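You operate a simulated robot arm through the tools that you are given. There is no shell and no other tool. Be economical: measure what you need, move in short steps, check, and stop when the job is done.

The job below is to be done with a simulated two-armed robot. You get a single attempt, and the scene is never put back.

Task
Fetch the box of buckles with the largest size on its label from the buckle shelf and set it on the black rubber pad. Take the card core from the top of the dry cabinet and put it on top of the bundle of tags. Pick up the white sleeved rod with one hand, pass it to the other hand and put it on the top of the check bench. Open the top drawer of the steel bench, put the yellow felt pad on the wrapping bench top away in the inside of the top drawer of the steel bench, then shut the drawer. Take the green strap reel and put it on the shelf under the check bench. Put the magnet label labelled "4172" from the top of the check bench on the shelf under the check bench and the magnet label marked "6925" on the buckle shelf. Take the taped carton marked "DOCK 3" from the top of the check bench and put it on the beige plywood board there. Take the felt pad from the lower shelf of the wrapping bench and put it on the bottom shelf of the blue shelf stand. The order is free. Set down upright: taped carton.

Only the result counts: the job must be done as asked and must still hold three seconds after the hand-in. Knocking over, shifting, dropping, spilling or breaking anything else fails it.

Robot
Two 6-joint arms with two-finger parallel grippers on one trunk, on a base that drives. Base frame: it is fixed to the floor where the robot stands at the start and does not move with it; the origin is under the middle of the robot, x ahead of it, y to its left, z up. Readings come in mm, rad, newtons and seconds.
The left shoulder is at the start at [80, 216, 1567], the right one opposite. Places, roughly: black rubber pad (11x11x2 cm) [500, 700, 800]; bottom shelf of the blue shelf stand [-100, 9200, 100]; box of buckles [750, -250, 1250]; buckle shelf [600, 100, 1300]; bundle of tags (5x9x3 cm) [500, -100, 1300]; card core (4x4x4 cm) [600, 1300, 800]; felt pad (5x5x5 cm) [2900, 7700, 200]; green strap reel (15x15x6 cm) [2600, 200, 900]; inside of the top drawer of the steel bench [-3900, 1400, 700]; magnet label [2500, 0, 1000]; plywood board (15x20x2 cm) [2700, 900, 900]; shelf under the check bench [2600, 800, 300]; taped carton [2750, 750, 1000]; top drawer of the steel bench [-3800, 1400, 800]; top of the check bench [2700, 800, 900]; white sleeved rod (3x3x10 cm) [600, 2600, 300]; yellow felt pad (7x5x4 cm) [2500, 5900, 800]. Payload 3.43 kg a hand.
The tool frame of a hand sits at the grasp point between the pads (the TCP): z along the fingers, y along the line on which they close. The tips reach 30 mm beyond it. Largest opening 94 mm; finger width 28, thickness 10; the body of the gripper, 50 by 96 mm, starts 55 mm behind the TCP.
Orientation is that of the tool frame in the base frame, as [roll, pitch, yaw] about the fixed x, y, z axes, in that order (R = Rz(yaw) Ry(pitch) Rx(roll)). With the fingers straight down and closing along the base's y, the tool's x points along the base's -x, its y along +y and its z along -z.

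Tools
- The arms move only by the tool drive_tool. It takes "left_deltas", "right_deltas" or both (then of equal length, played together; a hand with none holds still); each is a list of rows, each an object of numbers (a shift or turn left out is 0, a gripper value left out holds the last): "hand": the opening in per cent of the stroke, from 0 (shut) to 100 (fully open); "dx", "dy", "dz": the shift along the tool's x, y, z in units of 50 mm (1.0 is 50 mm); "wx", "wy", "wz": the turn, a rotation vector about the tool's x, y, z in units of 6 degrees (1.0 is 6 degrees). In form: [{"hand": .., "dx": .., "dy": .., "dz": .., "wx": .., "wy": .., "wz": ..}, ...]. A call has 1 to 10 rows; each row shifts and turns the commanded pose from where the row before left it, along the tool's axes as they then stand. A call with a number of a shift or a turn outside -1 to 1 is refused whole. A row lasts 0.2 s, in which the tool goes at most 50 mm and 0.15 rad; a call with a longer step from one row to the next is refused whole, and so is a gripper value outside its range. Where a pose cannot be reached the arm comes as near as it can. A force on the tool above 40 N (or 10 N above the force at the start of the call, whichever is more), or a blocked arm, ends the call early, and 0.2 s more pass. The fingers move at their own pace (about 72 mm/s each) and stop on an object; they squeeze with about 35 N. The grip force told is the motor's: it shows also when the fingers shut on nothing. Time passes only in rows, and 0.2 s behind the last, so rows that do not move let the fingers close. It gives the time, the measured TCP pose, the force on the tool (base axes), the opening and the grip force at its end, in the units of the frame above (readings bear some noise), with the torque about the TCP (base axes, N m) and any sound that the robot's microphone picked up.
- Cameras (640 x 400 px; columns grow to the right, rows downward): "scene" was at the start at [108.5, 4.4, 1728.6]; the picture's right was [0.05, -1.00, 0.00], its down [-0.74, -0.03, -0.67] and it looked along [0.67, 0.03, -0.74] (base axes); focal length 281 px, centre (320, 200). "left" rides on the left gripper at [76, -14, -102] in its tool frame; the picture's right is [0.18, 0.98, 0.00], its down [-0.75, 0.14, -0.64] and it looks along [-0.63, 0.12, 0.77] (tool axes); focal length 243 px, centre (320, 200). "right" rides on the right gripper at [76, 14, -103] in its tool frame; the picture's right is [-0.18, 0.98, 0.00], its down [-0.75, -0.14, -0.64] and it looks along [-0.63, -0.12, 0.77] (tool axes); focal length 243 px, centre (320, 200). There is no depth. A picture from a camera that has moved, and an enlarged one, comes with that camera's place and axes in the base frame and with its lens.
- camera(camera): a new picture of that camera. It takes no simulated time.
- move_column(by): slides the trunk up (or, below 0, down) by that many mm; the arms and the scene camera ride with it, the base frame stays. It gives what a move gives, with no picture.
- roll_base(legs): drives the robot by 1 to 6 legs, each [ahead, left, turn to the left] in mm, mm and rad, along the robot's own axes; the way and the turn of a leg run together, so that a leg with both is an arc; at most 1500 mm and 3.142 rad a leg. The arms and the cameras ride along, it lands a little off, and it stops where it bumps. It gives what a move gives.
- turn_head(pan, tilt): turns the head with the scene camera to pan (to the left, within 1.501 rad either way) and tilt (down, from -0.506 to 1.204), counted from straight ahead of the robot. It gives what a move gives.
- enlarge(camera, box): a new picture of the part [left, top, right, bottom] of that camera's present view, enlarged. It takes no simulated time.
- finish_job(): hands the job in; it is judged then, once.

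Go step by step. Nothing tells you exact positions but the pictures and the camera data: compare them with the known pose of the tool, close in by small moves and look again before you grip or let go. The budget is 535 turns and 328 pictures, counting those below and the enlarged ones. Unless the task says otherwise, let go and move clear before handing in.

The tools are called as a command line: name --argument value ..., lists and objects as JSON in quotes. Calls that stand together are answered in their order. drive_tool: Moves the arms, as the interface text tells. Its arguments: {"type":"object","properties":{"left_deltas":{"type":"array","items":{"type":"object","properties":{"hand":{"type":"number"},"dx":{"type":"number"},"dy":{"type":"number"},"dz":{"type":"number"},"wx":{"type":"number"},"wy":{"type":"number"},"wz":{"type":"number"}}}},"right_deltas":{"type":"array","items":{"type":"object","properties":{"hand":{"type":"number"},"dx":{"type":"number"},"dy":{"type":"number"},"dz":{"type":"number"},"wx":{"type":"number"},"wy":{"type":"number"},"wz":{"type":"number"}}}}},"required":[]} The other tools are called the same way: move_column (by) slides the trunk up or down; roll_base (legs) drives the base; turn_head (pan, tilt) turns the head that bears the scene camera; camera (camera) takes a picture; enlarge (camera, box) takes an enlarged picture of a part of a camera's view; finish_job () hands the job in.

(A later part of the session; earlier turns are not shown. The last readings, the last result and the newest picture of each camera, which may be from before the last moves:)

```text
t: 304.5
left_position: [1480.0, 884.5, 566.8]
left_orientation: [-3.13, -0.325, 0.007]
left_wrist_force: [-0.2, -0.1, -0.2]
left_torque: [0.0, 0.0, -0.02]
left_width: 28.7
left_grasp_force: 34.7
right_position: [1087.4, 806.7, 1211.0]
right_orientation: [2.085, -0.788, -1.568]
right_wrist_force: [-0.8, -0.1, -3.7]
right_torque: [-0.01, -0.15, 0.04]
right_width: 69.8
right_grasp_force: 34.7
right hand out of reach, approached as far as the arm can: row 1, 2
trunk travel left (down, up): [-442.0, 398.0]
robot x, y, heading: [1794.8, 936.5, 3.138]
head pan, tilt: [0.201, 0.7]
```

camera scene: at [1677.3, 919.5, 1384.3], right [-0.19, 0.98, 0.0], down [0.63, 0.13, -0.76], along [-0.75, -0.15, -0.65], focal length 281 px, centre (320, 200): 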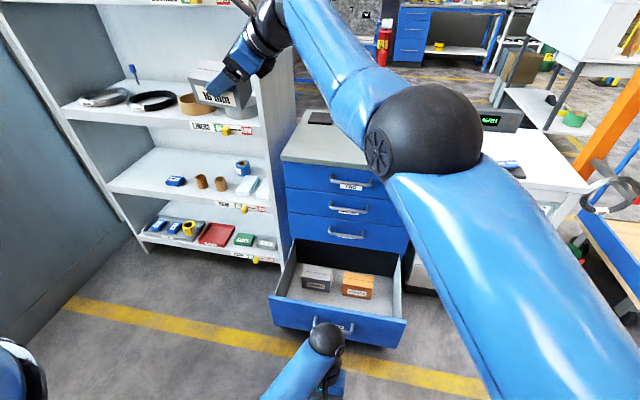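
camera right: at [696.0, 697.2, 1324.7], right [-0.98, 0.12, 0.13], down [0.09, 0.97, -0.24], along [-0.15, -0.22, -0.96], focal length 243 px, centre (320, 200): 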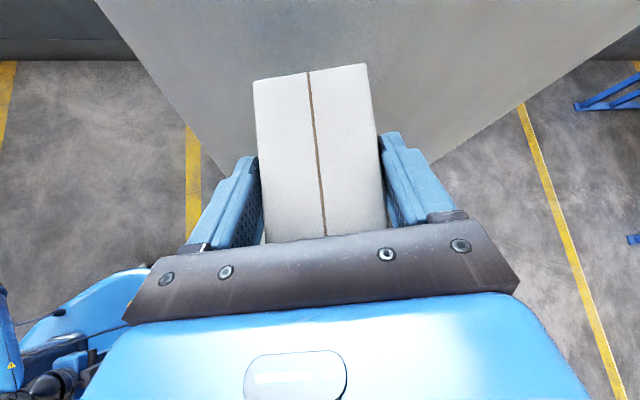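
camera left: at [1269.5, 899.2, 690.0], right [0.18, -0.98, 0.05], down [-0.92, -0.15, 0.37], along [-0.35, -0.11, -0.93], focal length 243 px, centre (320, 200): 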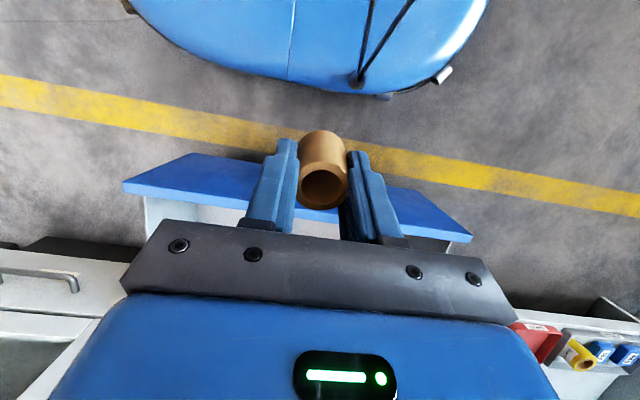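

drive_tool --right_deltas '[{"dz": -0.8}, {"dz": -0.8}, {"dz": -0.8}, {"dz": -0.8}, {"dx": -0.7}, {"dx": -0.7}, {"dx": -0.7}, {}]'

drive_tool --right_deltas '[{"wx": 1}, {"wx": 1}, {"wx": 1}, {"wx": 1}, {"wx": 1}, {"wx": 1}, {"wx": 1}, {"wx": 1}, {"wx": 1}, {"wx": 1}]'

```text
t: 306.3
left_position: [1479.8, 884.5, 567.4]
left_orientation: [-3.131, -0.325, 0.007]
left_wrist_force: [0.4, 0.0, -0.1]
left_torque: [-0.02, -0.03, 0.01]
left_width: 28.7
left_grasp_force: 34.6
right_position: [1228.9, 936.2, 1195.3]
right_orientation: [2.081, -0.792, -1.563]
right_wrist_force: [-0.1, -0.3, -4.5]
right_torque: [0.04, -0.15, 0.01]
right_width: 70.3
right_grasp_force: 34.9
trunk travel left (down, up): [-442.0, 398.0]
robot x, y, heading: [1792.5, 934.6, 3.137]
head pan, tilt: [0.201, 0.7]
```

```text
t: 308.5
left_position: [1481.7, 884.3, 567.7]
left_orientation: [-3.13, -0.326, 0.008]
left_wrist_force: [-0.2, 0.5, 0.5]
left_torque: [0.01, -0.03, 0.01]
left_width: 28.7
left_grasp_force: 34.6
right_position: [1118.2, 890.9, 1154.8]
right_orientation: [3.128, -0.789, -1.562]
right_wrist_force: [-0.5, 0.4, -5.4]
right_torque: [0.1, 0.01, 0.0]
right_width: 69.7
right_grasp_force: 34.6
right hand out of reach, approached as far as the arm can: row 1, 2, 3, 4, 5, 6, 7, 8, 9, 10
trunk travel left (down, up): [-442.0, 398.0]
robot x, y, heading: [1792.1, 934.1, 3.137]
head pan, tilt: [0.201, 0.7]
```

Orientation is level; I'll leave the right arm as is (held high) and use the base to place it. First I straighten the left hand and prepare to close the drawer.

drive_tool --left_deltas '[{"wy": -0.8}, {"wy": -0.8}, {"wy": -0.8}, {"wy": -0.7}, {}]'

camera --camera "scene"

camera --camera "left"

```text
t: 309.7
left_position: [1480.6, 883.7, 567.3]
left_orientation: [-3.13, 0.0, 0.011]
left_wrist_force: [-0.4, 0.3, -0.1]
left_torque: [-0.02, 0.01, 0.0]
left_width: 28.9
left_grasp_force: 34.7
right_position: [1118.3, 890.2, 1154.5]
right_orientation: [3.126, -0.793, -1.564]
right_wrist_force: [0.7, 0.1, -2.9]
right_torque: [0.05, 0.02, -0.01]
right_width: 70.0
right_grasp_force: 34.6
trunk travel left (down, up): [-442.0, 398.0]
robot x, y, heading: [1790.5, 935.8, 3.141]
head pan, tilt: [0.201, 0.7]
```

```text
200 pictures are left
camera scene: at [1677.1, 920.0, 1384.3], right [-0.19, 0.98, 0.0], down [0.63, 0.12, -0.76], along [-0.75, -0.15, -0.64], focal length 281 px, centre (320, 200)
```

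scene: 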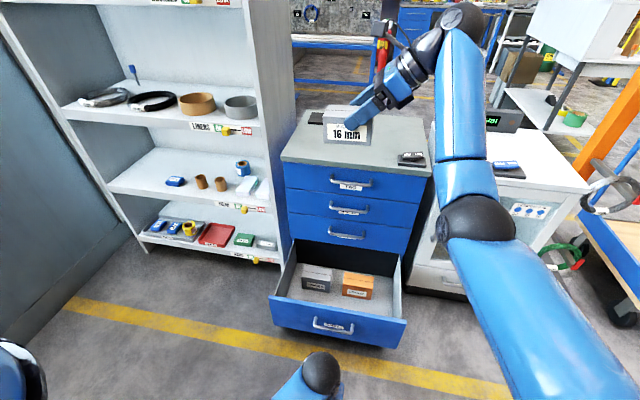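

```text
199 pictures are left
camera left: at [1556.2, 898.2, 670.4], right [0.19, -0.98, -0.01], down [-0.75, -0.15, 0.64], along [-0.63, -0.12, -0.77], focal length 243 px, centre (320, 200)
```

left: 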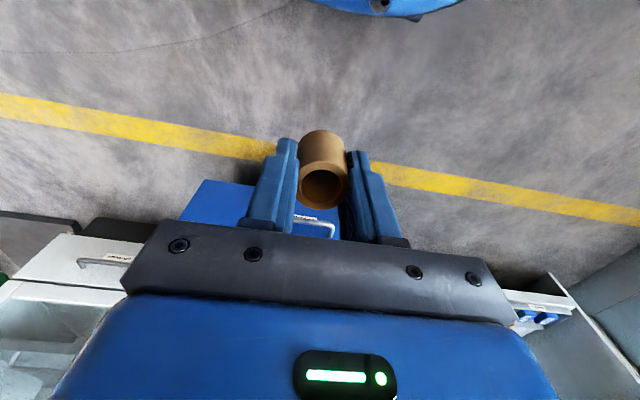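

Drawer panel is at x≈1072, z 68–292, handle z≈214. To close it with the left hand I must lower the trunk, so I first fold the right arm (with the box) in and up.

drive_tool --right_deltas '[{"wx": -1}, {"wx": -1}, {"wx": -1}, {"wx": -1}, {"wx": -1}, {"wx": -1}, {"wx": -1}, {"wx": -1}, {"wx": -1}, {"wx": -1}]'

drive_tool --right_deltas '[{"dz": -0.9}, {"dz": -0.9}, {"dz": -0.9}, {"dz": -0.9}, {"dz": -0.9}, {"dz": -0.9}, {"dx": 0.53, "dy": 0.46, "dz": -0.26}, {"dx": 0.53, "dy": 0.46, "dz": -0.26}, {"dx": 0.53, "dy": 0.46, "dz": -0.26}, {"dx": 0.53, "dy": 0.46, "dz": -0.26}]'

```text
t: 311.9
left_position: [1480.8, 884.2, 567.6]
left_orientation: [-3.132, -0.001, 0.009]
left_wrist_force: [-0.2, -0.4, 0.5]
left_torque: [0.02, -0.03, 0.01]
left_width: 28.9
left_grasp_force: 35.1
right_position: [1118.8, 891.2, 1155.9]
right_orientation: [2.077, -0.793, -1.562]
right_wrist_force: [0.0, 0.8, -4.1]
right_torque: [0.04, -0.17, 0.02]
right_width: 69.9
right_grasp_force: 35.5
trunk travel left (down, up): [-442.0, 398.0]
robot x, y, heading: [1791.4, 939.6, 3.139]
head pan, tilt: [0.201, 0.7]
```

```text
t: 314.1
left_position: [1480.7, 884.6, 566.7]
left_orientation: [-3.132, 0.0, 0.01]
left_wrist_force: [-0.1, -0.6, 0.0]
left_torque: [0.03, 0.01, 0.0]
left_width: 29.2
left_grasp_force: 35.2
right_position: [1200.2, 918.7, 1332.1]
right_orientation: [2.077, -0.791, -1.559]
right_wrist_force: [0.0, 0.3, -4.2]
right_torque: [0.04, -0.19, -0.01]
right_width: 69.8
right_grasp_force: 34.8
right hand out of reach, approached as far as the arm can: row 3, 4, 5, 6, 7, 8, 9, 10
trunk travel left (down, up): [-442.0, 398.0]
robot x, y, heading: [1795.1, 935.7, 3.137]
head pan, tilt: [0.201, 0.7]
```

Right arm is up and in. Extend the left hand, lower the trunk, and line up beside the handle.

drive_tool --left_deltas '[{"dx": -0.9}, {"dx": -0.9}, {}]'

move_column --by -355

roll_base --legs '[[0, 140, 0], [240, 0, 0]]'

turn_head --pan 0.1 --tilt 0.9

camera --camera "scene"

camera --camera "left"

```text
t: 314.9
left_position: [1389.7, 883.3, 568.3]
left_orientation: [-3.131, 0.001, 0.01]
left_wrist_force: [-0.1, -0.1, 0.9]
left_torque: [-0.02, -0.02, 0.01]
left_width: 28.8
left_grasp_force: 35.2
right_position: [1200.5, 917.5, 1331.2]
right_orientation: [2.077, -0.791, -1.561]
right_wrist_force: [0.0, -0.2, -4.6]
right_torque: [0.02, -0.14, -0.01]
right_width: 70.1
right_grasp_force: 34.8
trunk travel left (down, up): [-442.0, 398.0]
robot x, y, heading: [1790.8, 935.8, 3.136]
head pan, tilt: [0.201, 0.7]
```

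```text
t: 318.4
left_position: [1388.9, 883.7, 213.7]
left_orientation: [-3.131, 0.0, 0.009]
left_wrist_force: [-0.6, 0.0, 0.1]
left_torque: [-0.04, 0.02, 0.03]
left_width: 28.9
left_grasp_force: 34.5
right_position: [1200.5, 917.7, 975.5]
right_orientation: [2.077, -0.79, -1.563]
right_wrist_force: [-0.2, 0.3, -4.7]
right_torque: [0.03, -0.15, 0.02]
right_width: 70.0
right_grasp_force: 35.3
trunk travel left (down, up): [-87.0, 753.0]
robot x, y, heading: [1791.8, 933.5, 3.139]
head pan, tilt: [0.201, 0.7]
```

```text
t: 321.1
left_position: [1151.0, 746.9, 214.0]
left_orientation: [-3.131, -0.001, 0.009]
left_wrist_force: [0.0, -0.4, -0.1]
left_torque: [0.02, 0.0, -0.03]
left_width: 28.9
left_grasp_force: 35.1
right_position: [959.5, 780.7, 975.6]
right_orientation: [2.077, -0.791, -1.562]
right_wrist_force: [-0.2, -0.2, -5.2]
right_torque: [0.07, -0.14, -0.04]
right_width: 70.1
right_grasp_force: 35.2
trunk travel left (down, up): [-87.0, 753.0]
robot x, y, heading: [1553.1, 797.0, 3.138]
head pan, tilt: [0.201, 0.7]
```

```text
t: 321.8
left_position: [1149.7, 745.9, 213.7]
left_orientation: [-3.13, 0.001, 0.009]
left_wrist_force: [-0.5, 0.2, -0.4]
left_torque: [-0.01, -0.01, 0.04]
left_width: 28.9
left_grasp_force: 35.1
right_position: [959.5, 780.8, 977.2]
right_orientation: [2.078, -0.789, -1.564]
right_wrist_force: [1.1, -0.2, -4.0]
right_torque: [0.0, -0.16, 0.0]
right_width: 70.1
right_grasp_force: 35.3
trunk travel left (down, up): [-87.0, 753.0]
robot x, y, heading: [1554.3, 797.6, 3.138]
head pan, tilt: [0.099, 0.901]
```

```text
198 pictures are left
camera scene: at [1446.0, 791.7, 1013.3], right [-0.09, 1.0, 0.0], down [0.78, 0.07, -0.62], along [-0.62, -0.06, -0.78], focal length 281 px, centre (320, 200)
```

scene: 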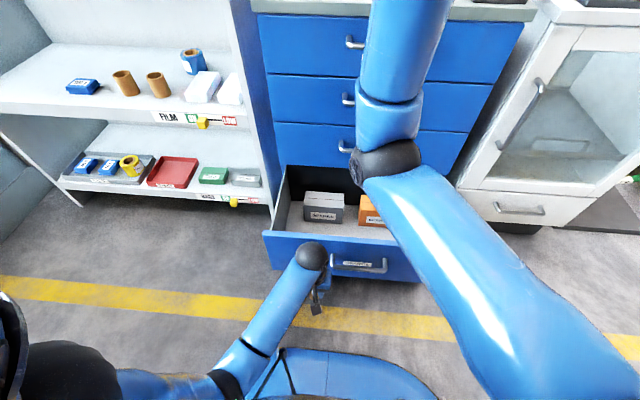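

```text
197 pictures are left
camera left: at [1226.1, 759.6, 316.5], right [0.19, -0.98, -0.01], down [-0.75, -0.15, 0.64], along [-0.63, -0.12, -0.77], focal length 243 px, centre (320, 200)
```

left: 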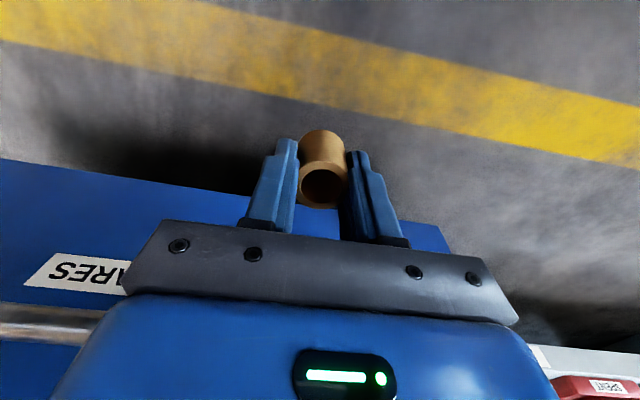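

The right elbow would reach the bench, so I extend the left arm more and keep the base further back.

roll_base --legs '[[-150, 0, 0]]'

drive_tool --left_deltas '[{"dx": -0.8}, {"dx": -0.8}, {"dx": -0.8}, {"dx": -0.6}, {}]'

roll_base --legs '[[45, 0, 0]]'

camera --camera "left"

```text
t: 323.2
left_position: [1301.3, 745.7, 214.2]
left_orientation: [-3.131, 0.002, 0.008]
left_wrist_force: [-0.1, -0.8, 0.5]
left_torque: [0.01, 0.01, -0.01]
left_width: 28.9
left_grasp_force: 35.0
right_position: [1112.6, 780.2, 977.0]
right_orientation: [2.077, -0.791, -1.562]
right_wrist_force: [0.2, 0.3, -4.6]
right_torque: [0.01, -0.16, -0.03]
right_width: 69.9
right_grasp_force: 34.6
trunk travel left (down, up): [-87.0, 753.0]
robot x, y, heading: [1702.7, 798.4, 3.134]
head pan, tilt: [0.099, 0.901]
```

```text
t: 324.4
left_position: [1152.0, 744.1, 212.9]
left_orientation: [-3.132, 0.0, 0.008]
left_wrist_force: [-0.4, -0.3, -0.7]
left_torque: [0.02, -0.01, -0.02]
left_width: 29.0
left_grasp_force: 34.6
right_position: [1111.0, 780.4, 976.3]
right_orientation: [2.078, -0.792, -1.563]
right_wrist_force: [0.1, -0.1, -4.1]
right_torque: [0.03, -0.14, 0.01]
right_width: 70.1
right_grasp_force: 34.7
trunk travel left (down, up): [-87.0, 753.0]
robot x, y, heading: [1701.6, 798.4, 3.134]
head pan, tilt: [0.099, 0.901]
```

```text
t: 325.3
left_position: [1108.2, 745.6, 211.0]
left_orientation: [-3.131, -0.003, 0.009]
left_wrist_force: [-1.0, -0.3, -0.6]
left_torque: [-0.02, -0.04, 0.02]
left_width: 28.8
left_grasp_force: 35.0
right_position: [1066.4, 779.7, 974.5]
right_orientation: [2.081, -0.791, -1.564]
right_wrist_force: [0.3, 1.0, -5.4]
right_torque: [0.04, -0.15, 0.0]
right_width: 69.8
right_grasp_force: 34.8
trunk travel left (down, up): [-87.0, 753.0]
robot x, y, heading: [1658.3, 796.7, 3.136]
head pan, tilt: [0.099, 0.901]
```

```text
196 pictures are left
camera left: at [1183.5, 757.9, 315.0], right [0.19, -0.98, -0.01], down [-0.75, -0.15, 0.64], along [-0.63, -0.12, -0.77], focal length 243 px, centre (320, 200)
```

left: 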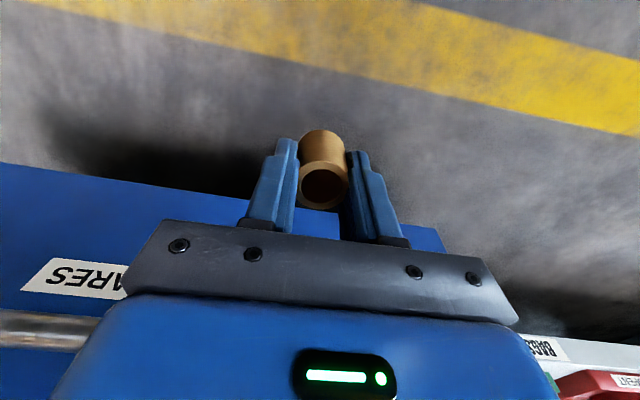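

The drawer already moves with the push (low friction). Continue pushing in steps.

roll_base --legs '[[170, 0, 0]]'

camera --camera "scene"

camera --camera "left"

```text
t: 326.8
left_position: [936.0, 746.2, 211.5]
left_orientation: [-3.13, -0.003, 0.008]
left_wrist_force: [-0.3, -0.5, 0.1]
left_torque: [-0.01, 0.0, 0.01]
left_width: 28.9
left_grasp_force: 34.5
right_position: [895.3, 781.7, 976.8]
right_orientation: [2.081, -0.79, -1.563]
right_wrist_force: [0.1, -0.1, -4.5]
right_torque: [0.0, -0.11, 0.01]
right_width: 69.9
right_grasp_force: 35.1
trunk travel left (down, up): [-87.0, 753.0]
robot x, y, heading: [1487.8, 801.4, 3.13]
head pan, tilt: [0.099, 0.901]
```

```text
195 pictures are left
camera scene: at [1380.5, 792.2, 1013.1], right [-0.09, 1.0, 0.0], down [0.78, 0.07, -0.62], along [-0.62, -0.06, -0.78], focal length 281 px, centre (320, 200)
```

scene: 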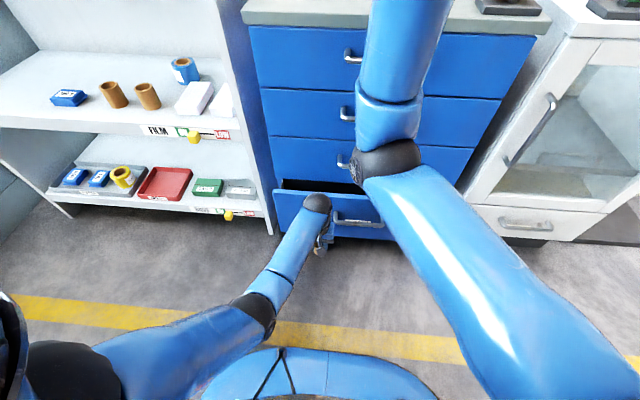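

```text
194 pictures are left
camera left: at [1011.6, 759.3, 315.1], right [0.19, -0.98, -0.01], down [-0.75, -0.15, 0.64], along [-0.63, -0.12, -0.77], focal length 243 px, centre (320, 200)
```

left: 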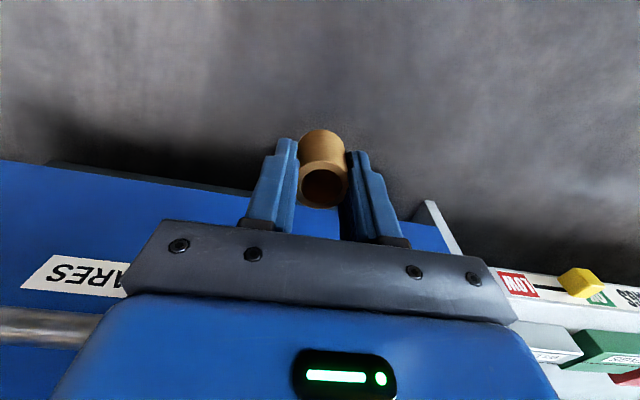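

Nearly shut. Continue with smaller pushes.

roll_base --legs '[[45, 0, 0]]'

enlarge --camera "scene" --box '[240, 120, 440, 260]'

```text
t: 327.6
left_position: [891.5, 745.9, 212.0]
left_orientation: [-3.13, -0.001, 0.007]
left_wrist_force: [0.3, 0.9, -0.8]
left_torque: [0.06, -0.04, 0.01]
left_width: 28.9
left_grasp_force: 34.9
right_position: [849.5, 782.1, 975.6]
right_orientation: [2.083, -0.79, -1.566]
right_wrist_force: [0.5, -0.7, -5.1]
right_torque: [0.01, -0.15, 0.0]
right_width: 70.0
right_grasp_force: 34.8
trunk travel left (down, up): [-87.0, 753.0]
robot x, y, heading: [1443.4, 801.0, 3.131]
head pan, tilt: [0.099, 0.901]
```

```text
2.86 times, centred on (340, 190) of scene
camera zoom: at [1335.4, 792.5, 1013.0], right [-0.09, 1.0, 0.0], down [0.78, 0.07, -0.62], along [-0.62, -0.06, -0.79], focal length 803 px, centre (263, 229)
```

zoom: 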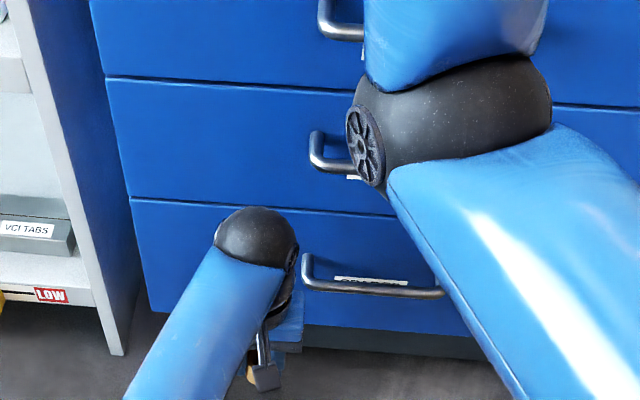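

It looks flush. One light push to confirm.

roll_base --legs '[[6, 0, 0]]'

```text
t: 328.4
left_position: [884.3, 746.5, 212.3]
left_orientation: [-3.13, 0.0, 0.009]
left_wrist_force: [0.5, 0.9, 0.7]
left_torque: [-0.03, -0.01, -0.02]
left_width: 29.1
left_grasp_force: 35.6
right_position: [844.6, 783.1, 974.5]
right_orientation: [2.081, -0.791, -1.567]
right_wrist_force: [-0.7, -0.4, -4.7]
right_torque: [0.04, -0.15, -0.03]
right_width: 70.0
right_grasp_force: 34.8
trunk travel left (down, up): [-87.0, 753.0]
robot x, y, heading: [1435.8, 799.7, 3.131]
head pan, tilt: [0.099, 0.901]
```

roll_base --legs '[[12, 0, 0]]'

camera --camera "left"

enlarge --camera "scene" --box '[240, 120, 440, 260]'

```text
t: 329.1
left_position: [873.6, 746.2, 211.7]
left_orientation: [-3.131, 0.0, 0.009]
left_wrist_force: [0.0, -0.4, -0.2]
left_torque: [0.04, -0.02, -0.01]
left_width: 28.8
left_grasp_force: 34.6
right_position: [832.0, 781.1, 974.9]
right_orientation: [2.082, -0.791, -1.567]
right_wrist_force: [-0.5, 0.9, -4.2]
right_torque: [0.01, -0.14, -0.03]
right_width: 69.8
right_grasp_force: 35.7
trunk travel left (down, up): [-87.0, 753.0]
robot x, y, heading: [1429.1, 799.1, 3.137]
head pan, tilt: [0.099, 0.901]
```

```text
192 pictures are left
camera left: at [949.2, 759.9, 315.3], right [0.19, -0.98, -0.01], down [-0.75, -0.15, 0.64], along [-0.63, -0.12, -0.77], focal length 243 px, centre (320, 200)
```

left: 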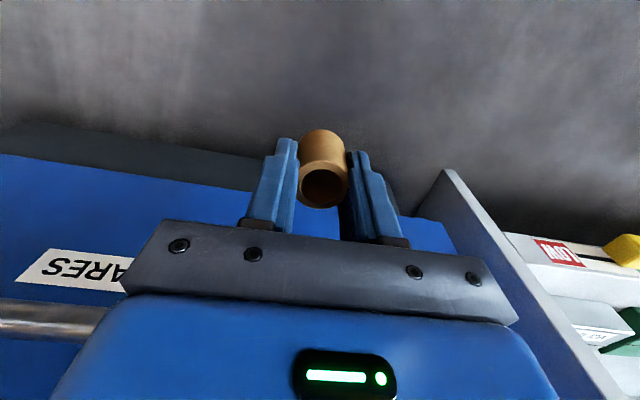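

```text
2.86 times, centred on (340, 190) of scene
camera zoom: at [1318.3, 792.6, 1013.2], right [-0.09, 1.0, 0.0], down [0.78, 0.07, -0.62], along [-0.62, -0.06, -0.78], focal length 803 px, centre (263, 229)
```

zoom: 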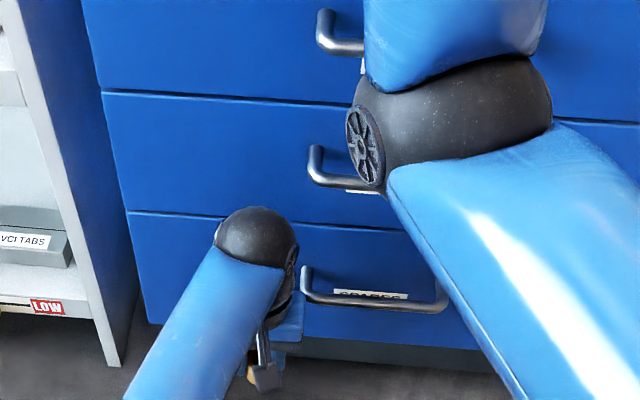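

The drawer is shut. Back off and verify it stays.

roll_base --legs '[[-180, 0, 0]]'

camera --camera "scene"

```text
t: 330.6
left_position: [1053.8, 745.4, 213.9]
left_orientation: [-3.131, 0.003, 0.007]
left_wrist_force: [0.1, 0.0, 0.7]
left_torque: [-0.02, -0.01, -0.01]
left_width: 29.0
left_grasp_force: 34.8
right_position: [1014.0, 780.6, 976.5]
right_orientation: [2.079, -0.79, -1.568]
right_wrist_force: [0.8, 0.6, -4.0]
right_torque: [0.04, -0.17, 0.0]
right_width: 70.1
right_grasp_force: 34.9
trunk travel left (down, up): [-87.0, 753.0]
robot x, y, heading: [1602.7, 798.9, 3.131]
head pan, tilt: [0.099, 0.901]
```

```text
190 pictures are left
camera scene: at [1500.1, 791.3, 1013.3], right [-0.09, 1.0, 0.0], down [0.78, 0.07, -0.62], along [-0.62, -0.06, -0.78], focal length 281 px, centre (320, 200)
```

scene: 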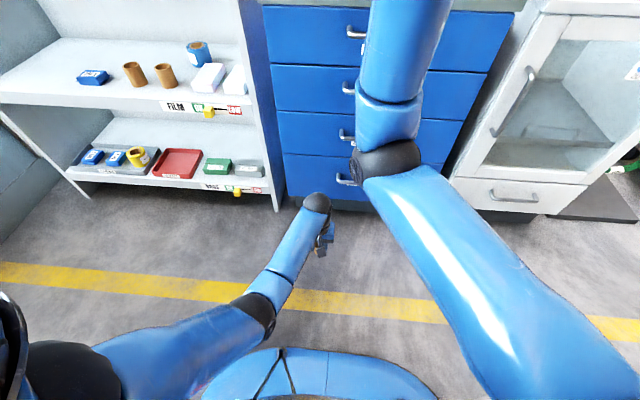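

The drawer stays shut. For the box I will turn the hand to point forward-down 45° (closing across y), which needs far less reach. First raise the trunk.

move_column --by 280

drive_tool --right_deltas '[{"wx": -0.156, "wy": -0.51, "wz": 0.864}, {"wx": -0.156, "wy": -0.51, "wz": 0.864}, {"wx": -0.156, "wy": -0.51, "wz": 0.864}, {"wx": -0.156, "wy": -0.51, "wz": 0.864}, {"wx": -0.156, "wy": -0.51, "wz": 0.864}, {"wx": -0.156, "wy": -0.51, "wz": 0.864}, {"wx": -0.156, "wy": -0.51, "wz": 0.864}, {"wx": -0.156, "wy": -0.51, "wz": 0.864}, {"wx": -0.156, "wy": -0.51, "wz": 0.864}, {"wx": -0.156, "wy": -0.51, "wz": 0.864}]'

camera --camera "scene"

camera --camera "right"

```text
t: 333.5
left_position: [1053.5, 745.8, 492.9]
left_orientation: [-3.131, 0.001, 0.005]
left_wrist_force: [-0.6, -0.3, -0.5]
left_torque: [-0.04, 0.01, 0.01]
left_width: 28.7
left_grasp_force: 34.9
right_position: [1013.1, 781.8, 1255.5]
right_orientation: [2.081, -0.792, -1.565]
right_wrist_force: [-0.8, 0.1, -4.5]
right_torque: [0.05, -0.12, 0.03]
right_width: 70.3
right_grasp_force: 34.6
trunk travel left (down, up): [-367.0, 473.0]
robot x, y, heading: [1604.7, 799.7, 3.139]
head pan, tilt: [0.099, 0.901]
```

```text
t: 335.7
left_position: [1053.2, 744.9, 492.5]
left_orientation: [-3.131, -0.001, 0.007]
left_wrist_force: [0.4, 0.3, -0.4]
left_torque: [0.0, 0.02, -0.01]
left_width: 28.9
left_grasp_force: 35.6
right_position: [966.2, 759.1, 1256.3]
right_orientation: [2.83, -0.908, -2.677]
right_wrist_force: [0.2, 0.0, -4.5]
right_torque: [0.0, -0.14, 0.0]
right_width: 70.1
right_grasp_force: 35.0
right hand out of reach, approached as far as the arm can: row 1, 2, 3, 4, 5, 6, 7, 8, 9, 10
trunk travel left (down, up): [-367.0, 473.0]
robot x, y, heading: [1606.5, 797.7, 3.134]
head pan, tilt: [0.099, 0.901]
```

```text
189 pictures are left
camera scene: at [1499.1, 791.3, 1293.2], right [-0.09, 1.0, 0.0], down [0.78, 0.07, -0.62], along [-0.62, -0.06, -0.78], focal length 281 px, centre (320, 200)
```

scene: 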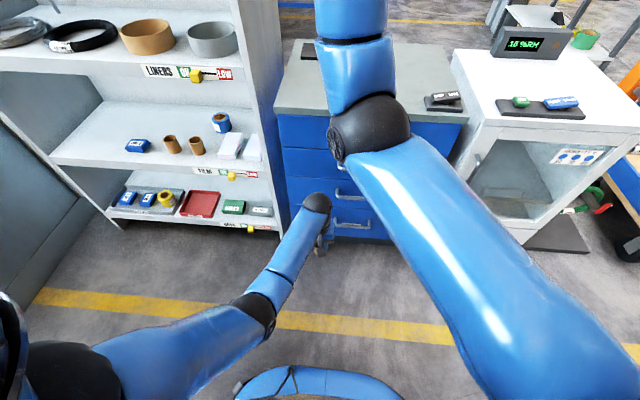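

```text
188 pictures are left
camera right: at [1003.3, 758.6, 1377.0], right [-0.1, 0.99, 0.04], down [0.96, 0.11, -0.25], along [-0.25, 0.01, -0.97], focal length 243 px, centre (320, 200)
```

right: 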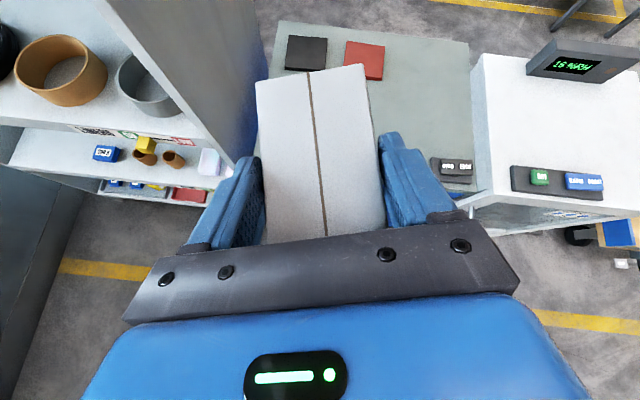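

Close to the target orientation; apply the remaining correction.

drive_tool --right_deltas '[{"wx": -0.09, "wy": -0.39, "wz": 0.67}, {"wx": -0.09, "wy": -0.39, "wz": 0.67}, {"wx": -0.09, "wy": -0.39, "wz": 0.67}, {"wx": -0.09, "wy": -0.39, "wz": 0.67}, {}]'

```text
t: 336.9
left_position: [1052.4, 745.6, 492.8]
left_orientation: [-3.131, 0.001, 0.007]
left_wrist_force: [0.8, 0.4, -0.9]
left_torque: [0.03, -0.03, 0.0]
left_width: 28.9
left_grasp_force: 34.4
right_position: [965.5, 758.5, 1255.2]
right_orientation: [2.831, -0.911, -2.677]
right_wrist_force: [-0.4, 0.8, -4.4]
right_torque: [0.0, -0.13, 0.02]
right_width: 69.9
right_grasp_force: 34.8
right hand out of reach, approached as far as the arm can: row 1, 2, 3, 4
trunk travel left (down, up): [-367.0, 473.0]
robot x, y, heading: [1606.0, 797.0, 3.134]
head pan, tilt: [0.099, 0.901]
```

A wrist limit stops it there. I choose a level orientation 30° short of straight ahead and will rotate the base to line up instead.

drive_tool --right_deltas '[{"wx": 0.83, "wy": -0.27, "wz": -0.13}, {"wx": 0.83, "wy": -0.27, "wz": -0.13}, {"wx": 0.83, "wy": -0.27, "wz": -0.13}, {"wx": 0.83, "wy": -0.27, "wz": -0.13}, {}]'

```text
t: 338.1
left_position: [1053.8, 745.7, 492.1]
left_orientation: [-3.13, 0.0, 0.005]
left_wrist_force: [0.2, -0.2, 0.6]
left_torque: [0.03, 0.01, -0.01]
left_width: 28.8
left_grasp_force: 35.1
right_position: [915.6, 788.8, 1262.0]
right_orientation: [3.089, -0.784, -2.566]
right_wrist_force: [0.8, -0.7, -4.3]
right_torque: [0.04, -0.11, 0.0]
right_width: 70.5
right_grasp_force: 34.7
right hand out of reach, approached as far as the arm can: row 1, 2, 3, 4
trunk travel left (down, up): [-367.0, 473.0]
robot x, y, heading: [1604.3, 800.8, 3.133]
head pan, tilt: [0.099, 0.901]
```

Orientation is level within 3°. Retract the left hand, lower the trunk and drive to the placing pose at heading ≈2.967.

drive_tool --left_deltas '[{"dx": 0.9}, {"dx": 0.9}, {"dx": 0.9}, {"dx": 0.9}, {"dx": 0.9}, {"dx": 0.9}, {}]'

move_column --by -300

roll_base --legs '[[80, 180, -0.17]]'

camera --camera "scene"

camera --camera "right"

```text
t: 339.7
left_position: [1323.5, 747.3, 492.7]
left_orientation: [-3.131, 0.0, 0.008]
left_wrist_force: [0.4, 0.4, 0.9]
left_torque: [0.0, 0.0, -0.05]
left_width: 29.2
left_grasp_force: 34.8
right_position: [915.1, 789.4, 1263.2]
right_orientation: [3.09, -0.785, -2.568]
right_wrist_force: [0.5, -0.3, -4.6]
right_torque: [0.07, -0.08, -0.02]
right_width: 70.2
right_grasp_force: 34.9
trunk travel left (down, up): [-367.0, 473.0]
robot x, y, heading: [1606.6, 797.4, 3.135]
head pan, tilt: [0.099, 0.901]
```

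```text
t: 341.6
left_position: [1321.1, 746.9, 300.2]
left_orientation: [-3.127, 0.006, 0.01]
left_wrist_force: [9.5, -4.3, 25.2]
left_torque: [-0.59, -0.6, 0.19]
left_width: 29.3
left_grasp_force: 35.2
right_position: [915.5, 789.6, 1062.5]
right_orientation: [3.089, -0.783, -2.566]
right_wrist_force: [-0.2, -0.4, -5.1]
right_torque: [0.04, -0.07, -0.01]
right_width: 70.2
right_grasp_force: 35.4
trunk travel left (down, up): [-167.0, 673.0]
robot x, y, heading: [1607.5, 799.3, 3.137]
head pan, tilt: [0.099, 0.901]
stopped: the force on the tool passed its limit at 143 N (the readings are from after the stop); the commanded pose is now the measured one
```

```text
t: 343.3
left_position: [1221.9, 625.1, 300.7]
left_orientation: [-3.129, 0.005, -0.164]
left_wrist_force: [3.2, -1.5, 8.8]
left_torque: [-0.23, -0.18, 0.07]
left_width: 29.1
left_grasp_force: 34.9
right_position: [827.6, 735.5, 1060.8]
right_orientation: [3.091, -0.778, -2.739]
right_wrist_force: [-0.6, -0.9, -4.1]
right_torque: [0.04, -0.06, 0.02]
right_width: 69.9
right_grasp_force: 34.3
trunk travel left (down, up): [-167.0, 673.0]
robot x, y, heading: [1510.3, 627.6, 2.965]
head pan, tilt: [0.099, 0.901]
stopped in leg 1: the force on the tool passed its limit at 41 N (the readings are from after the stop); the commanded pose is now the measured one
```

```text
187 pictures are left
camera scene: at [1403.8, 637.5, 1093.1], right [0.08, 1.0, 0.0], down [0.78, -0.06, -0.62], along [-0.62, 0.05, -0.78], focal length 281 px, centre (320, 200)
```

scene: 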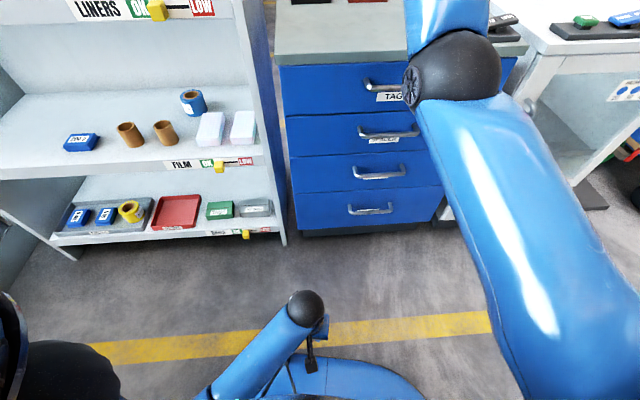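

```text
186 pictures are left
camera right: at [840.3, 751.7, 1186.0], right [-0.23, 0.97, -0.09], down [0.97, 0.22, -0.08], along [-0.05, -0.11, -0.99], focal length 243 px, centre (320, 200)
```

right: 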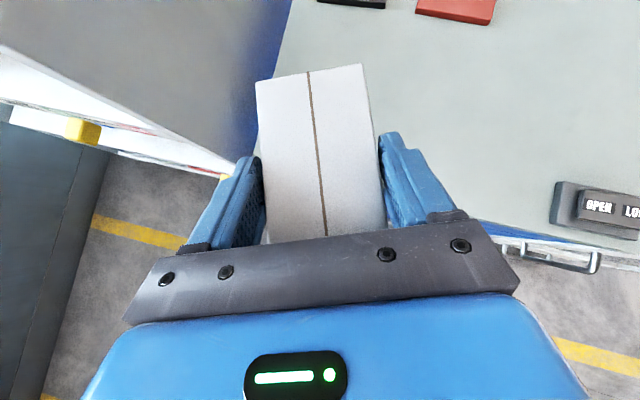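

The left hand touched my own base top (z≈260). I raise it, and lower the right hand with the arm instead of the trunk.

drive_tool --left_deltas '[{"dz": -0.4}, {"dz": -0.4}, {"dz": -0.4}, {}, {}]' --right_deltas '[{"dx": -0.4, "dz": 0.4}, {"dx": -0.4, "dz": 0.4}, {"dx": -0.4, "dz": 0.4}, {"dx": -0.4, "dz": 0.4}, {}]'

```text
t: 344.5
left_position: [1221.1, 625.9, 361.3]
left_orientation: [-3.13, 0.006, -0.164]
left_wrist_force: [-0.8, -0.3, 0.4]
left_torque: [0.03, 0.02, -0.02]
left_width: 28.6
left_grasp_force: 35.3
right_position: [826.6, 741.3, 949.0]
right_orientation: [3.087, -0.782, -2.738]
right_wrist_force: [0.3, -0.1, -5.0]
right_torque: [0.03, -0.09, 0.0]
right_width: 69.8
right_grasp_force: 35.5
trunk travel left (down, up): [-167.0, 673.0]
robot x, y, heading: [1511.8, 626.0, 2.965]
head pan, tilt: [0.099, 0.901]
```

Now drive the box above the pad.

roll_base --legs '[[270, 100, 0]]'

camera --camera "right"

camera --camera "scene"

```text
t: 346.5
left_position: [957.1, 578.0, 363.0]
left_orientation: [-3.131, 0.016, -0.178]
left_wrist_force: [0.5, 0.1, 0.0]
left_torque: [0.04, 0.0, 0.01]
left_width: 29.3
left_grasp_force: 34.8
right_position: [570.1, 697.7, 961.0]
right_orientation: [3.076, -0.797, -2.736]
right_wrist_force: [0.1, -0.1, -4.1]
right_torque: [0.02, -0.07, 0.0]
right_width: 69.9
right_grasp_force: 35.4
trunk travel left (down, up): [-167.0, 673.0]
robot x, y, heading: [1241.8, 578.9, 2.953]
head pan, tilt: [0.099, 0.901]
stopped in leg 1: the robot was blocked; the commanded pose is now the measured one
```

```text
185 pictures are left
camera right: at [586.5, 712.0, 1087.5], right [-0.22, 0.97, -0.09], down [0.97, 0.22, -0.1], along [-0.08, -0.11, -0.99], focal length 243 px, centre (320, 200)
```

right: 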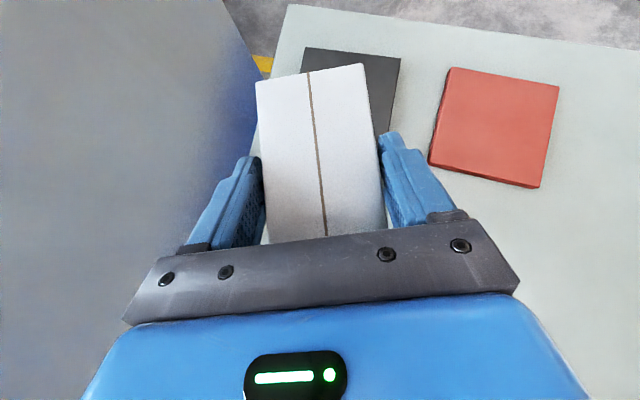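

```text
184 pictures are left
camera scene: at [1147.1, 587.8, 1094.9], right [0.09, 1.0, 0.0], down [0.77, -0.07, -0.63], along [-0.63, 0.06, -0.78], focal length 281 px, centre (320, 200)
```

scene: 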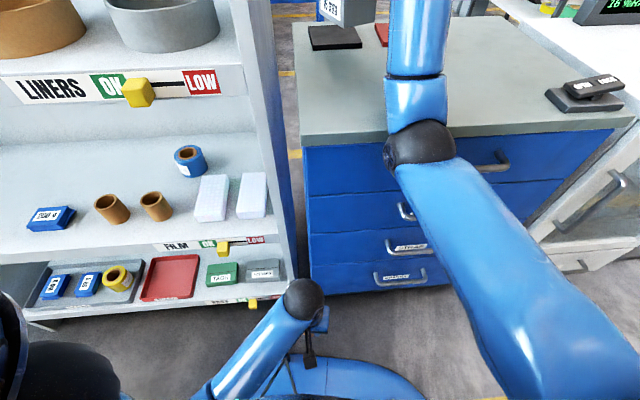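

The right elbow is touching the bench front. Back off, raise the trunk and lower the hand relative to it so the elbow clears.

roll_base --legs '[[-100, 0, 0.012]]'

move_column --by 220

drive_tool --right_deltas '[{"dx": -0.6, "dz": 0.6}, {"dx": -0.6, "dz": 0.6}, {"dx": -0.6, "dz": 0.6}, {"dx": -0.6, "dz": 0.6}, {"dx": -0.6, "dz": 0.6}, {}]'

camera --camera "scene"

```text
t: 347.6
left_position: [1047.5, 557.5, 359.6]
left_orientation: [-3.13, 0.005, -0.16]
left_wrist_force: [-0.2, -1.1, -0.4]
left_torque: [0.0, 0.03, -0.01]
left_width: 28.9
left_grasp_force: 35.3
right_position: [654.1, 670.5, 951.6]
right_orientation: [3.087, -0.783, -2.731]
right_wrist_force: [0.6, -1.1, -4.3]
right_torque: [0.01, -0.07, 0.01]
right_width: 70.3
right_grasp_force: 35.2
trunk travel left (down, up): [-167.0, 673.0]
robot x, y, heading: [1336.6, 560.6, 2.967]
head pan, tilt: [0.099, 0.901]
```

```text
t: 350.0
left_position: [1047.9, 557.2, 579.3]
left_orientation: [-3.128, 0.006, -0.16]
left_wrist_force: [0.7, -0.4, 0.3]
left_torque: [0.02, -0.03, -0.01]
left_width: 28.8
left_grasp_force: 35.2
right_position: [653.0, 672.4, 1169.2]
right_orientation: [3.086, -0.784, -2.731]
right_wrist_force: [0.3, 0.2, -5.4]
right_torque: [0.02, -0.08, -0.01]
right_width: 69.9
right_grasp_force: 35.0
trunk travel left (down, up): [-387.0, 453.0]
robot x, y, heading: [1333.4, 557.8, 2.967]
head pan, tilt: [0.099, 0.901]
```

```text
t: 351.4
left_position: [1047.6, 558.3, 579.9]
left_orientation: [-3.129, 0.004, -0.16]
left_wrist_force: [-0.7, 0.1, 0.0]
left_torque: [0.0, 0.01, -0.01]
left_width: 29.1
left_grasp_force: 35.6
right_position: [650.0, 678.5, 959.0]
right_orientation: [3.087, -0.784, -2.73]
right_wrist_force: [0.2, 0.2, -4.1]
right_torque: [0.02, -0.05, 0.0]
right_width: 70.1
right_grasp_force: 35.5
trunk travel left (down, up): [-387.0, 453.0]
robot x, y, heading: [1336.0, 556.8, 2.967]
head pan, tilt: [0.099, 0.901]
```

```text
183 pictures are left
camera scene: at [1230.1, 570.4, 1313.4], right [0.08, 1.0, 0.0], down [0.78, -0.06, -0.62], along [-0.62, 0.05, -0.78], focal length 281 px, centre (320, 200)
```

scene: 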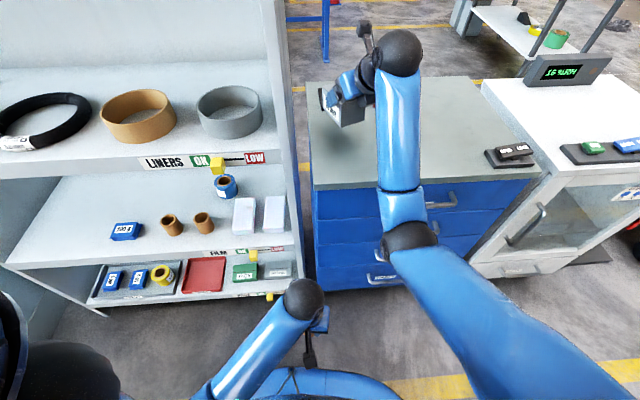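

Elbow still about bench height; raise another 150 mm and lower the hand accordingly.

move_column --by 160

drive_tool --right_deltas '[{"dx": -0.6, "dz": 0.6}, {"dx": -0.6, "dz": 0.6}, {"dx": -0.6, "dz": 0.6}, {"dx": -0.5, "dz": 0.5}, {}]'

camera --camera "scene"

```text
t: 353.2
left_position: [1047.2, 558.2, 738.2]
left_orientation: [-3.128, 0.005, -0.16]
left_wrist_force: [0.2, -0.3, 0.2]
left_torque: [0.03, 0.03, 0.0]
left_width: 28.7
left_grasp_force: 34.5
right_position: [649.0, 679.7, 1118.7]
right_orientation: [3.087, -0.783, -2.734]
right_wrist_force: [0.4, -0.2, -5.0]
right_torque: [-0.01, -0.06, -0.02]
right_width: 70.1
right_grasp_force: 35.5
trunk travel left (down, up): [-547.0, 293.0]
robot x, y, heading: [1337.1, 562.3, 2.964]
head pan, tilt: [0.099, 0.901]
```

```text
t: 354.4
left_position: [1046.8, 558.1, 740.7]
left_orientation: [-3.129, 0.004, -0.161]
left_wrist_force: [-0.9, 0.5, 0.1]
left_torque: [0.03, -0.03, 0.0]
left_width: 28.7
left_grasp_force: 35.1
right_position: [646.8, 684.1, 956.8]
right_orientation: [3.086, -0.784, -2.73]
right_wrist_force: [-0.1, 0.5, -5.0]
right_torque: [0.01, -0.06, 0.01]
right_width: 70.0
right_grasp_force: 34.8
trunk travel left (down, up): [-547.0, 293.0]
robot x, y, heading: [1335.7, 557.2, 2.97]
head pan, tilt: [0.099, 0.901]
```

```text
182 pictures are left
camera scene: at [1229.9, 570.4, 1473.4], right [0.08, 1.0, 0.0], down [0.78, -0.06, -0.62], along [-0.62, 0.05, -0.78], focal length 281 px, centre (320, 200)
```

scene: 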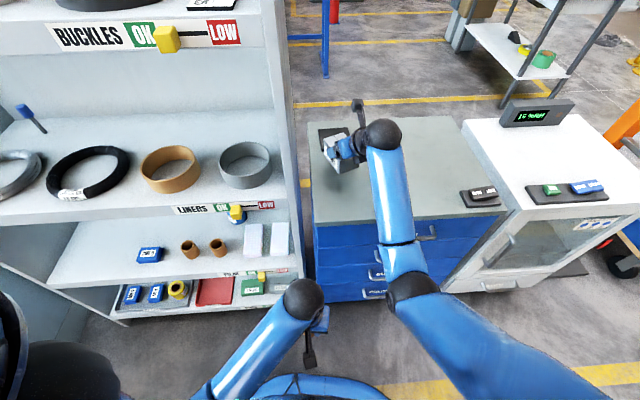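

Elbow is clear now. Drive the remaining 180 mm in two steps.

roll_base --legs '[[130, 20, 0]]'

camera --camera "right"

camera --camera "scene"

```text
t: 355.7
left_position: [917.7, 561.2, 740.6]
left_orientation: [-3.131, 0.004, -0.162]
left_wrist_force: [-0.6, -0.3, 0.1]
left_torque: [0.01, 0.02, 0.0]
left_width: 28.9
left_grasp_force: 35.3
right_position: [519.0, 687.5, 956.8]
right_orientation: [3.086, -0.784, -2.734]
right_wrist_force: [0.0, -0.8, -4.2]
right_torque: [0.03, -0.11, 0.01]
right_width: 70.1
right_grasp_force: 35.5
trunk travel left (down, up): [-547.0, 293.0]
robot x, y, heading: [1204.6, 561.3, 2.963]
head pan, tilt: [0.099, 0.901]
```

```text
181 pictures are left
camera right: at [531.3, 703.9, 1082.5], right [-0.24, 0.97, -0.09], down [0.97, 0.23, -0.08], along [-0.06, -0.11, -0.99], focal length 243 px, centre (320, 200)
```

right: 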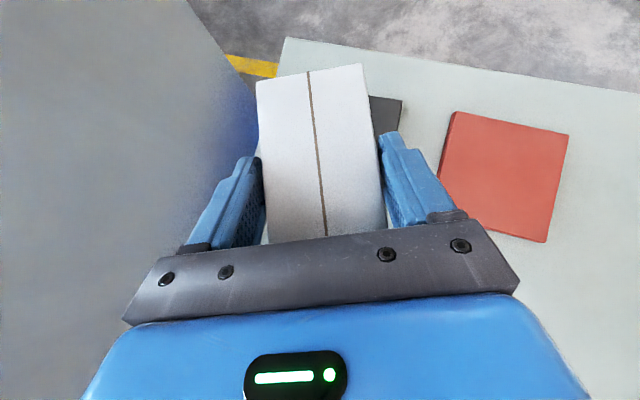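

```text
180 pictures are left
camera scene: at [1101.4, 573.8, 1473.6], right [0.08, 1.0, 0.0], down [0.78, -0.06, -0.62], along [-0.62, 0.05, -0.78], focal length 281 px, centre (320, 200)
```

scene: 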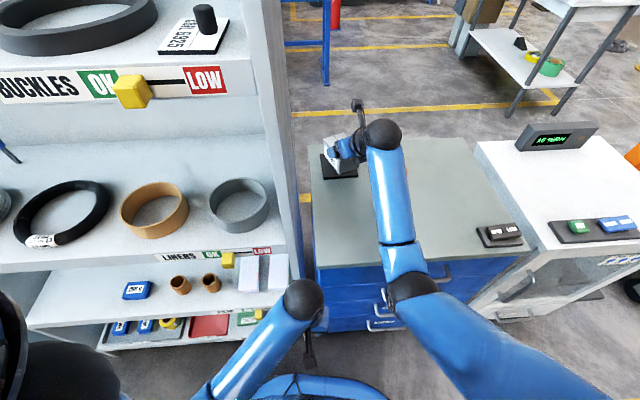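

roll_base --legs '[[54, 10, 0]]'

drive_tool --right_deltas '[{"dx": -0.3, "dz": 0.3}, {}]'

camera --camera "right"

enlarge --camera "scene" --box '[280, 80, 440, 220]'

```text
t: 356.6
left_position: [865.3, 561.4, 740.7]
left_orientation: [-3.129, 0.008, -0.162]
left_wrist_force: [-0.2, 1.0, 0.4]
left_torque: [0.02, 0.03, -0.01]
left_width: 28.7
left_grasp_force: 35.3
right_position: [466.1, 687.6, 958.5]
right_orientation: [3.085, -0.784, -2.732]
right_wrist_force: [0.2, -0.3, -4.6]
right_torque: [0.03, -0.05, -0.01]
right_width: 70.2
right_grasp_force: 34.6
trunk travel left (down, up): [-547.0, 293.0]
robot x, y, heading: [1150.8, 562.0, 2.964]
head pan, tilt: [0.099, 0.901]
```

```text
t: 357.2
left_position: [864.2, 560.5, 738.7]
left_orientation: [-3.129, 0.004, -0.163]
left_wrist_force: [0.5, 0.5, 0.5]
left_torque: [0.05, -0.02, -0.01]
left_width: 29.0
left_grasp_force: 34.9
right_position: [464.0, 688.1, 935.3]
right_orientation: [3.085, -0.782, -2.735]
right_wrist_force: [-1.0, -0.1, -5.5]
right_torque: [-0.01, -0.06, 0.01]
right_width: 70.0
right_grasp_force: 35.6
trunk travel left (down, up): [-547.0, 293.0]
robot x, y, heading: [1152.9, 562.7, 2.963]
head pan, tilt: [0.099, 0.901]
```

```text
179 pictures are left
camera right: at [477.4, 704.4, 1060.2], right [-0.23, 0.97, -0.09], down [0.97, 0.23, -0.08], along [-0.06, -0.11, -0.99], focal length 243 px, centre (320, 200)
```

right: 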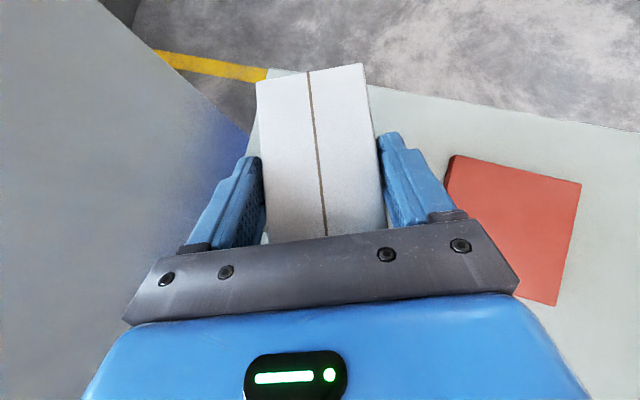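

```text
2.86 times, centred on (360, 150) of scene
camera zoom: at [1047.3, 573.4, 1473.5], right [0.08, 1.0, 0.0], down [0.78, -0.06, -0.62], along [-0.62, 0.05, -0.78], focal length 803 px, centre (206, 343)
```

zoom: 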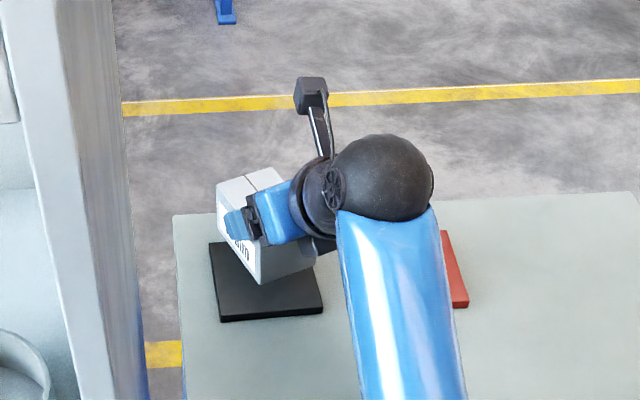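

drive_tool --right_deltas '[{"dx": -0.25, "dz": 0.25}, {"dx": -0.2, "dz": 0.2}, {}]'

enlarge --camera "scene" --box '[280, 80, 440, 220]'

```text
t: 358.0
left_position: [863.6, 560.8, 739.7]
left_orientation: [-3.13, 0.003, -0.163]
left_wrist_force: [0.3, 0.5, 0.8]
left_torque: [0.0, 0.01, 0.0]
left_width: 28.8
left_grasp_force: 34.8
right_position: [463.2, 689.4, 902.7]
right_orientation: [3.085, -0.783, -2.731]
right_wrist_force: [0.0, 0.2, -3.5]
right_torque: [0.06, -0.1, -0.03]
right_width: 70.0
right_grasp_force: 35.0
trunk travel left (down, up): [-547.0, 293.0]
robot x, y, heading: [1153.6, 559.3, 2.96]
head pan, tilt: [0.099, 0.901]
```

```text
2.86 times, centred on (360, 150) of scene
camera zoom: at [1045.8, 573.5, 1473.4], right [0.08, 1.0, 0.0], down [0.78, -0.06, -0.62], along [-0.62, 0.05, -0.78], focal length 803 px, centre (206, 343)
```

zoom: 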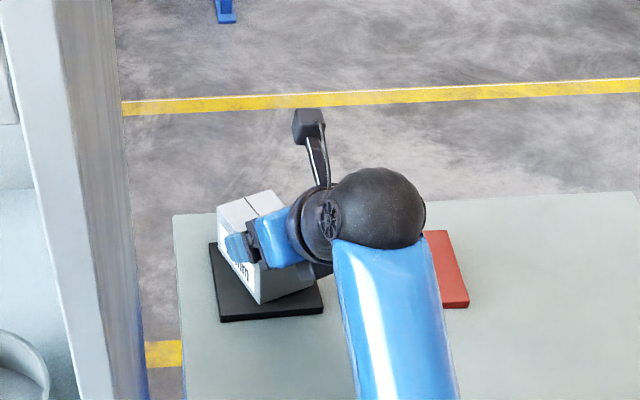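

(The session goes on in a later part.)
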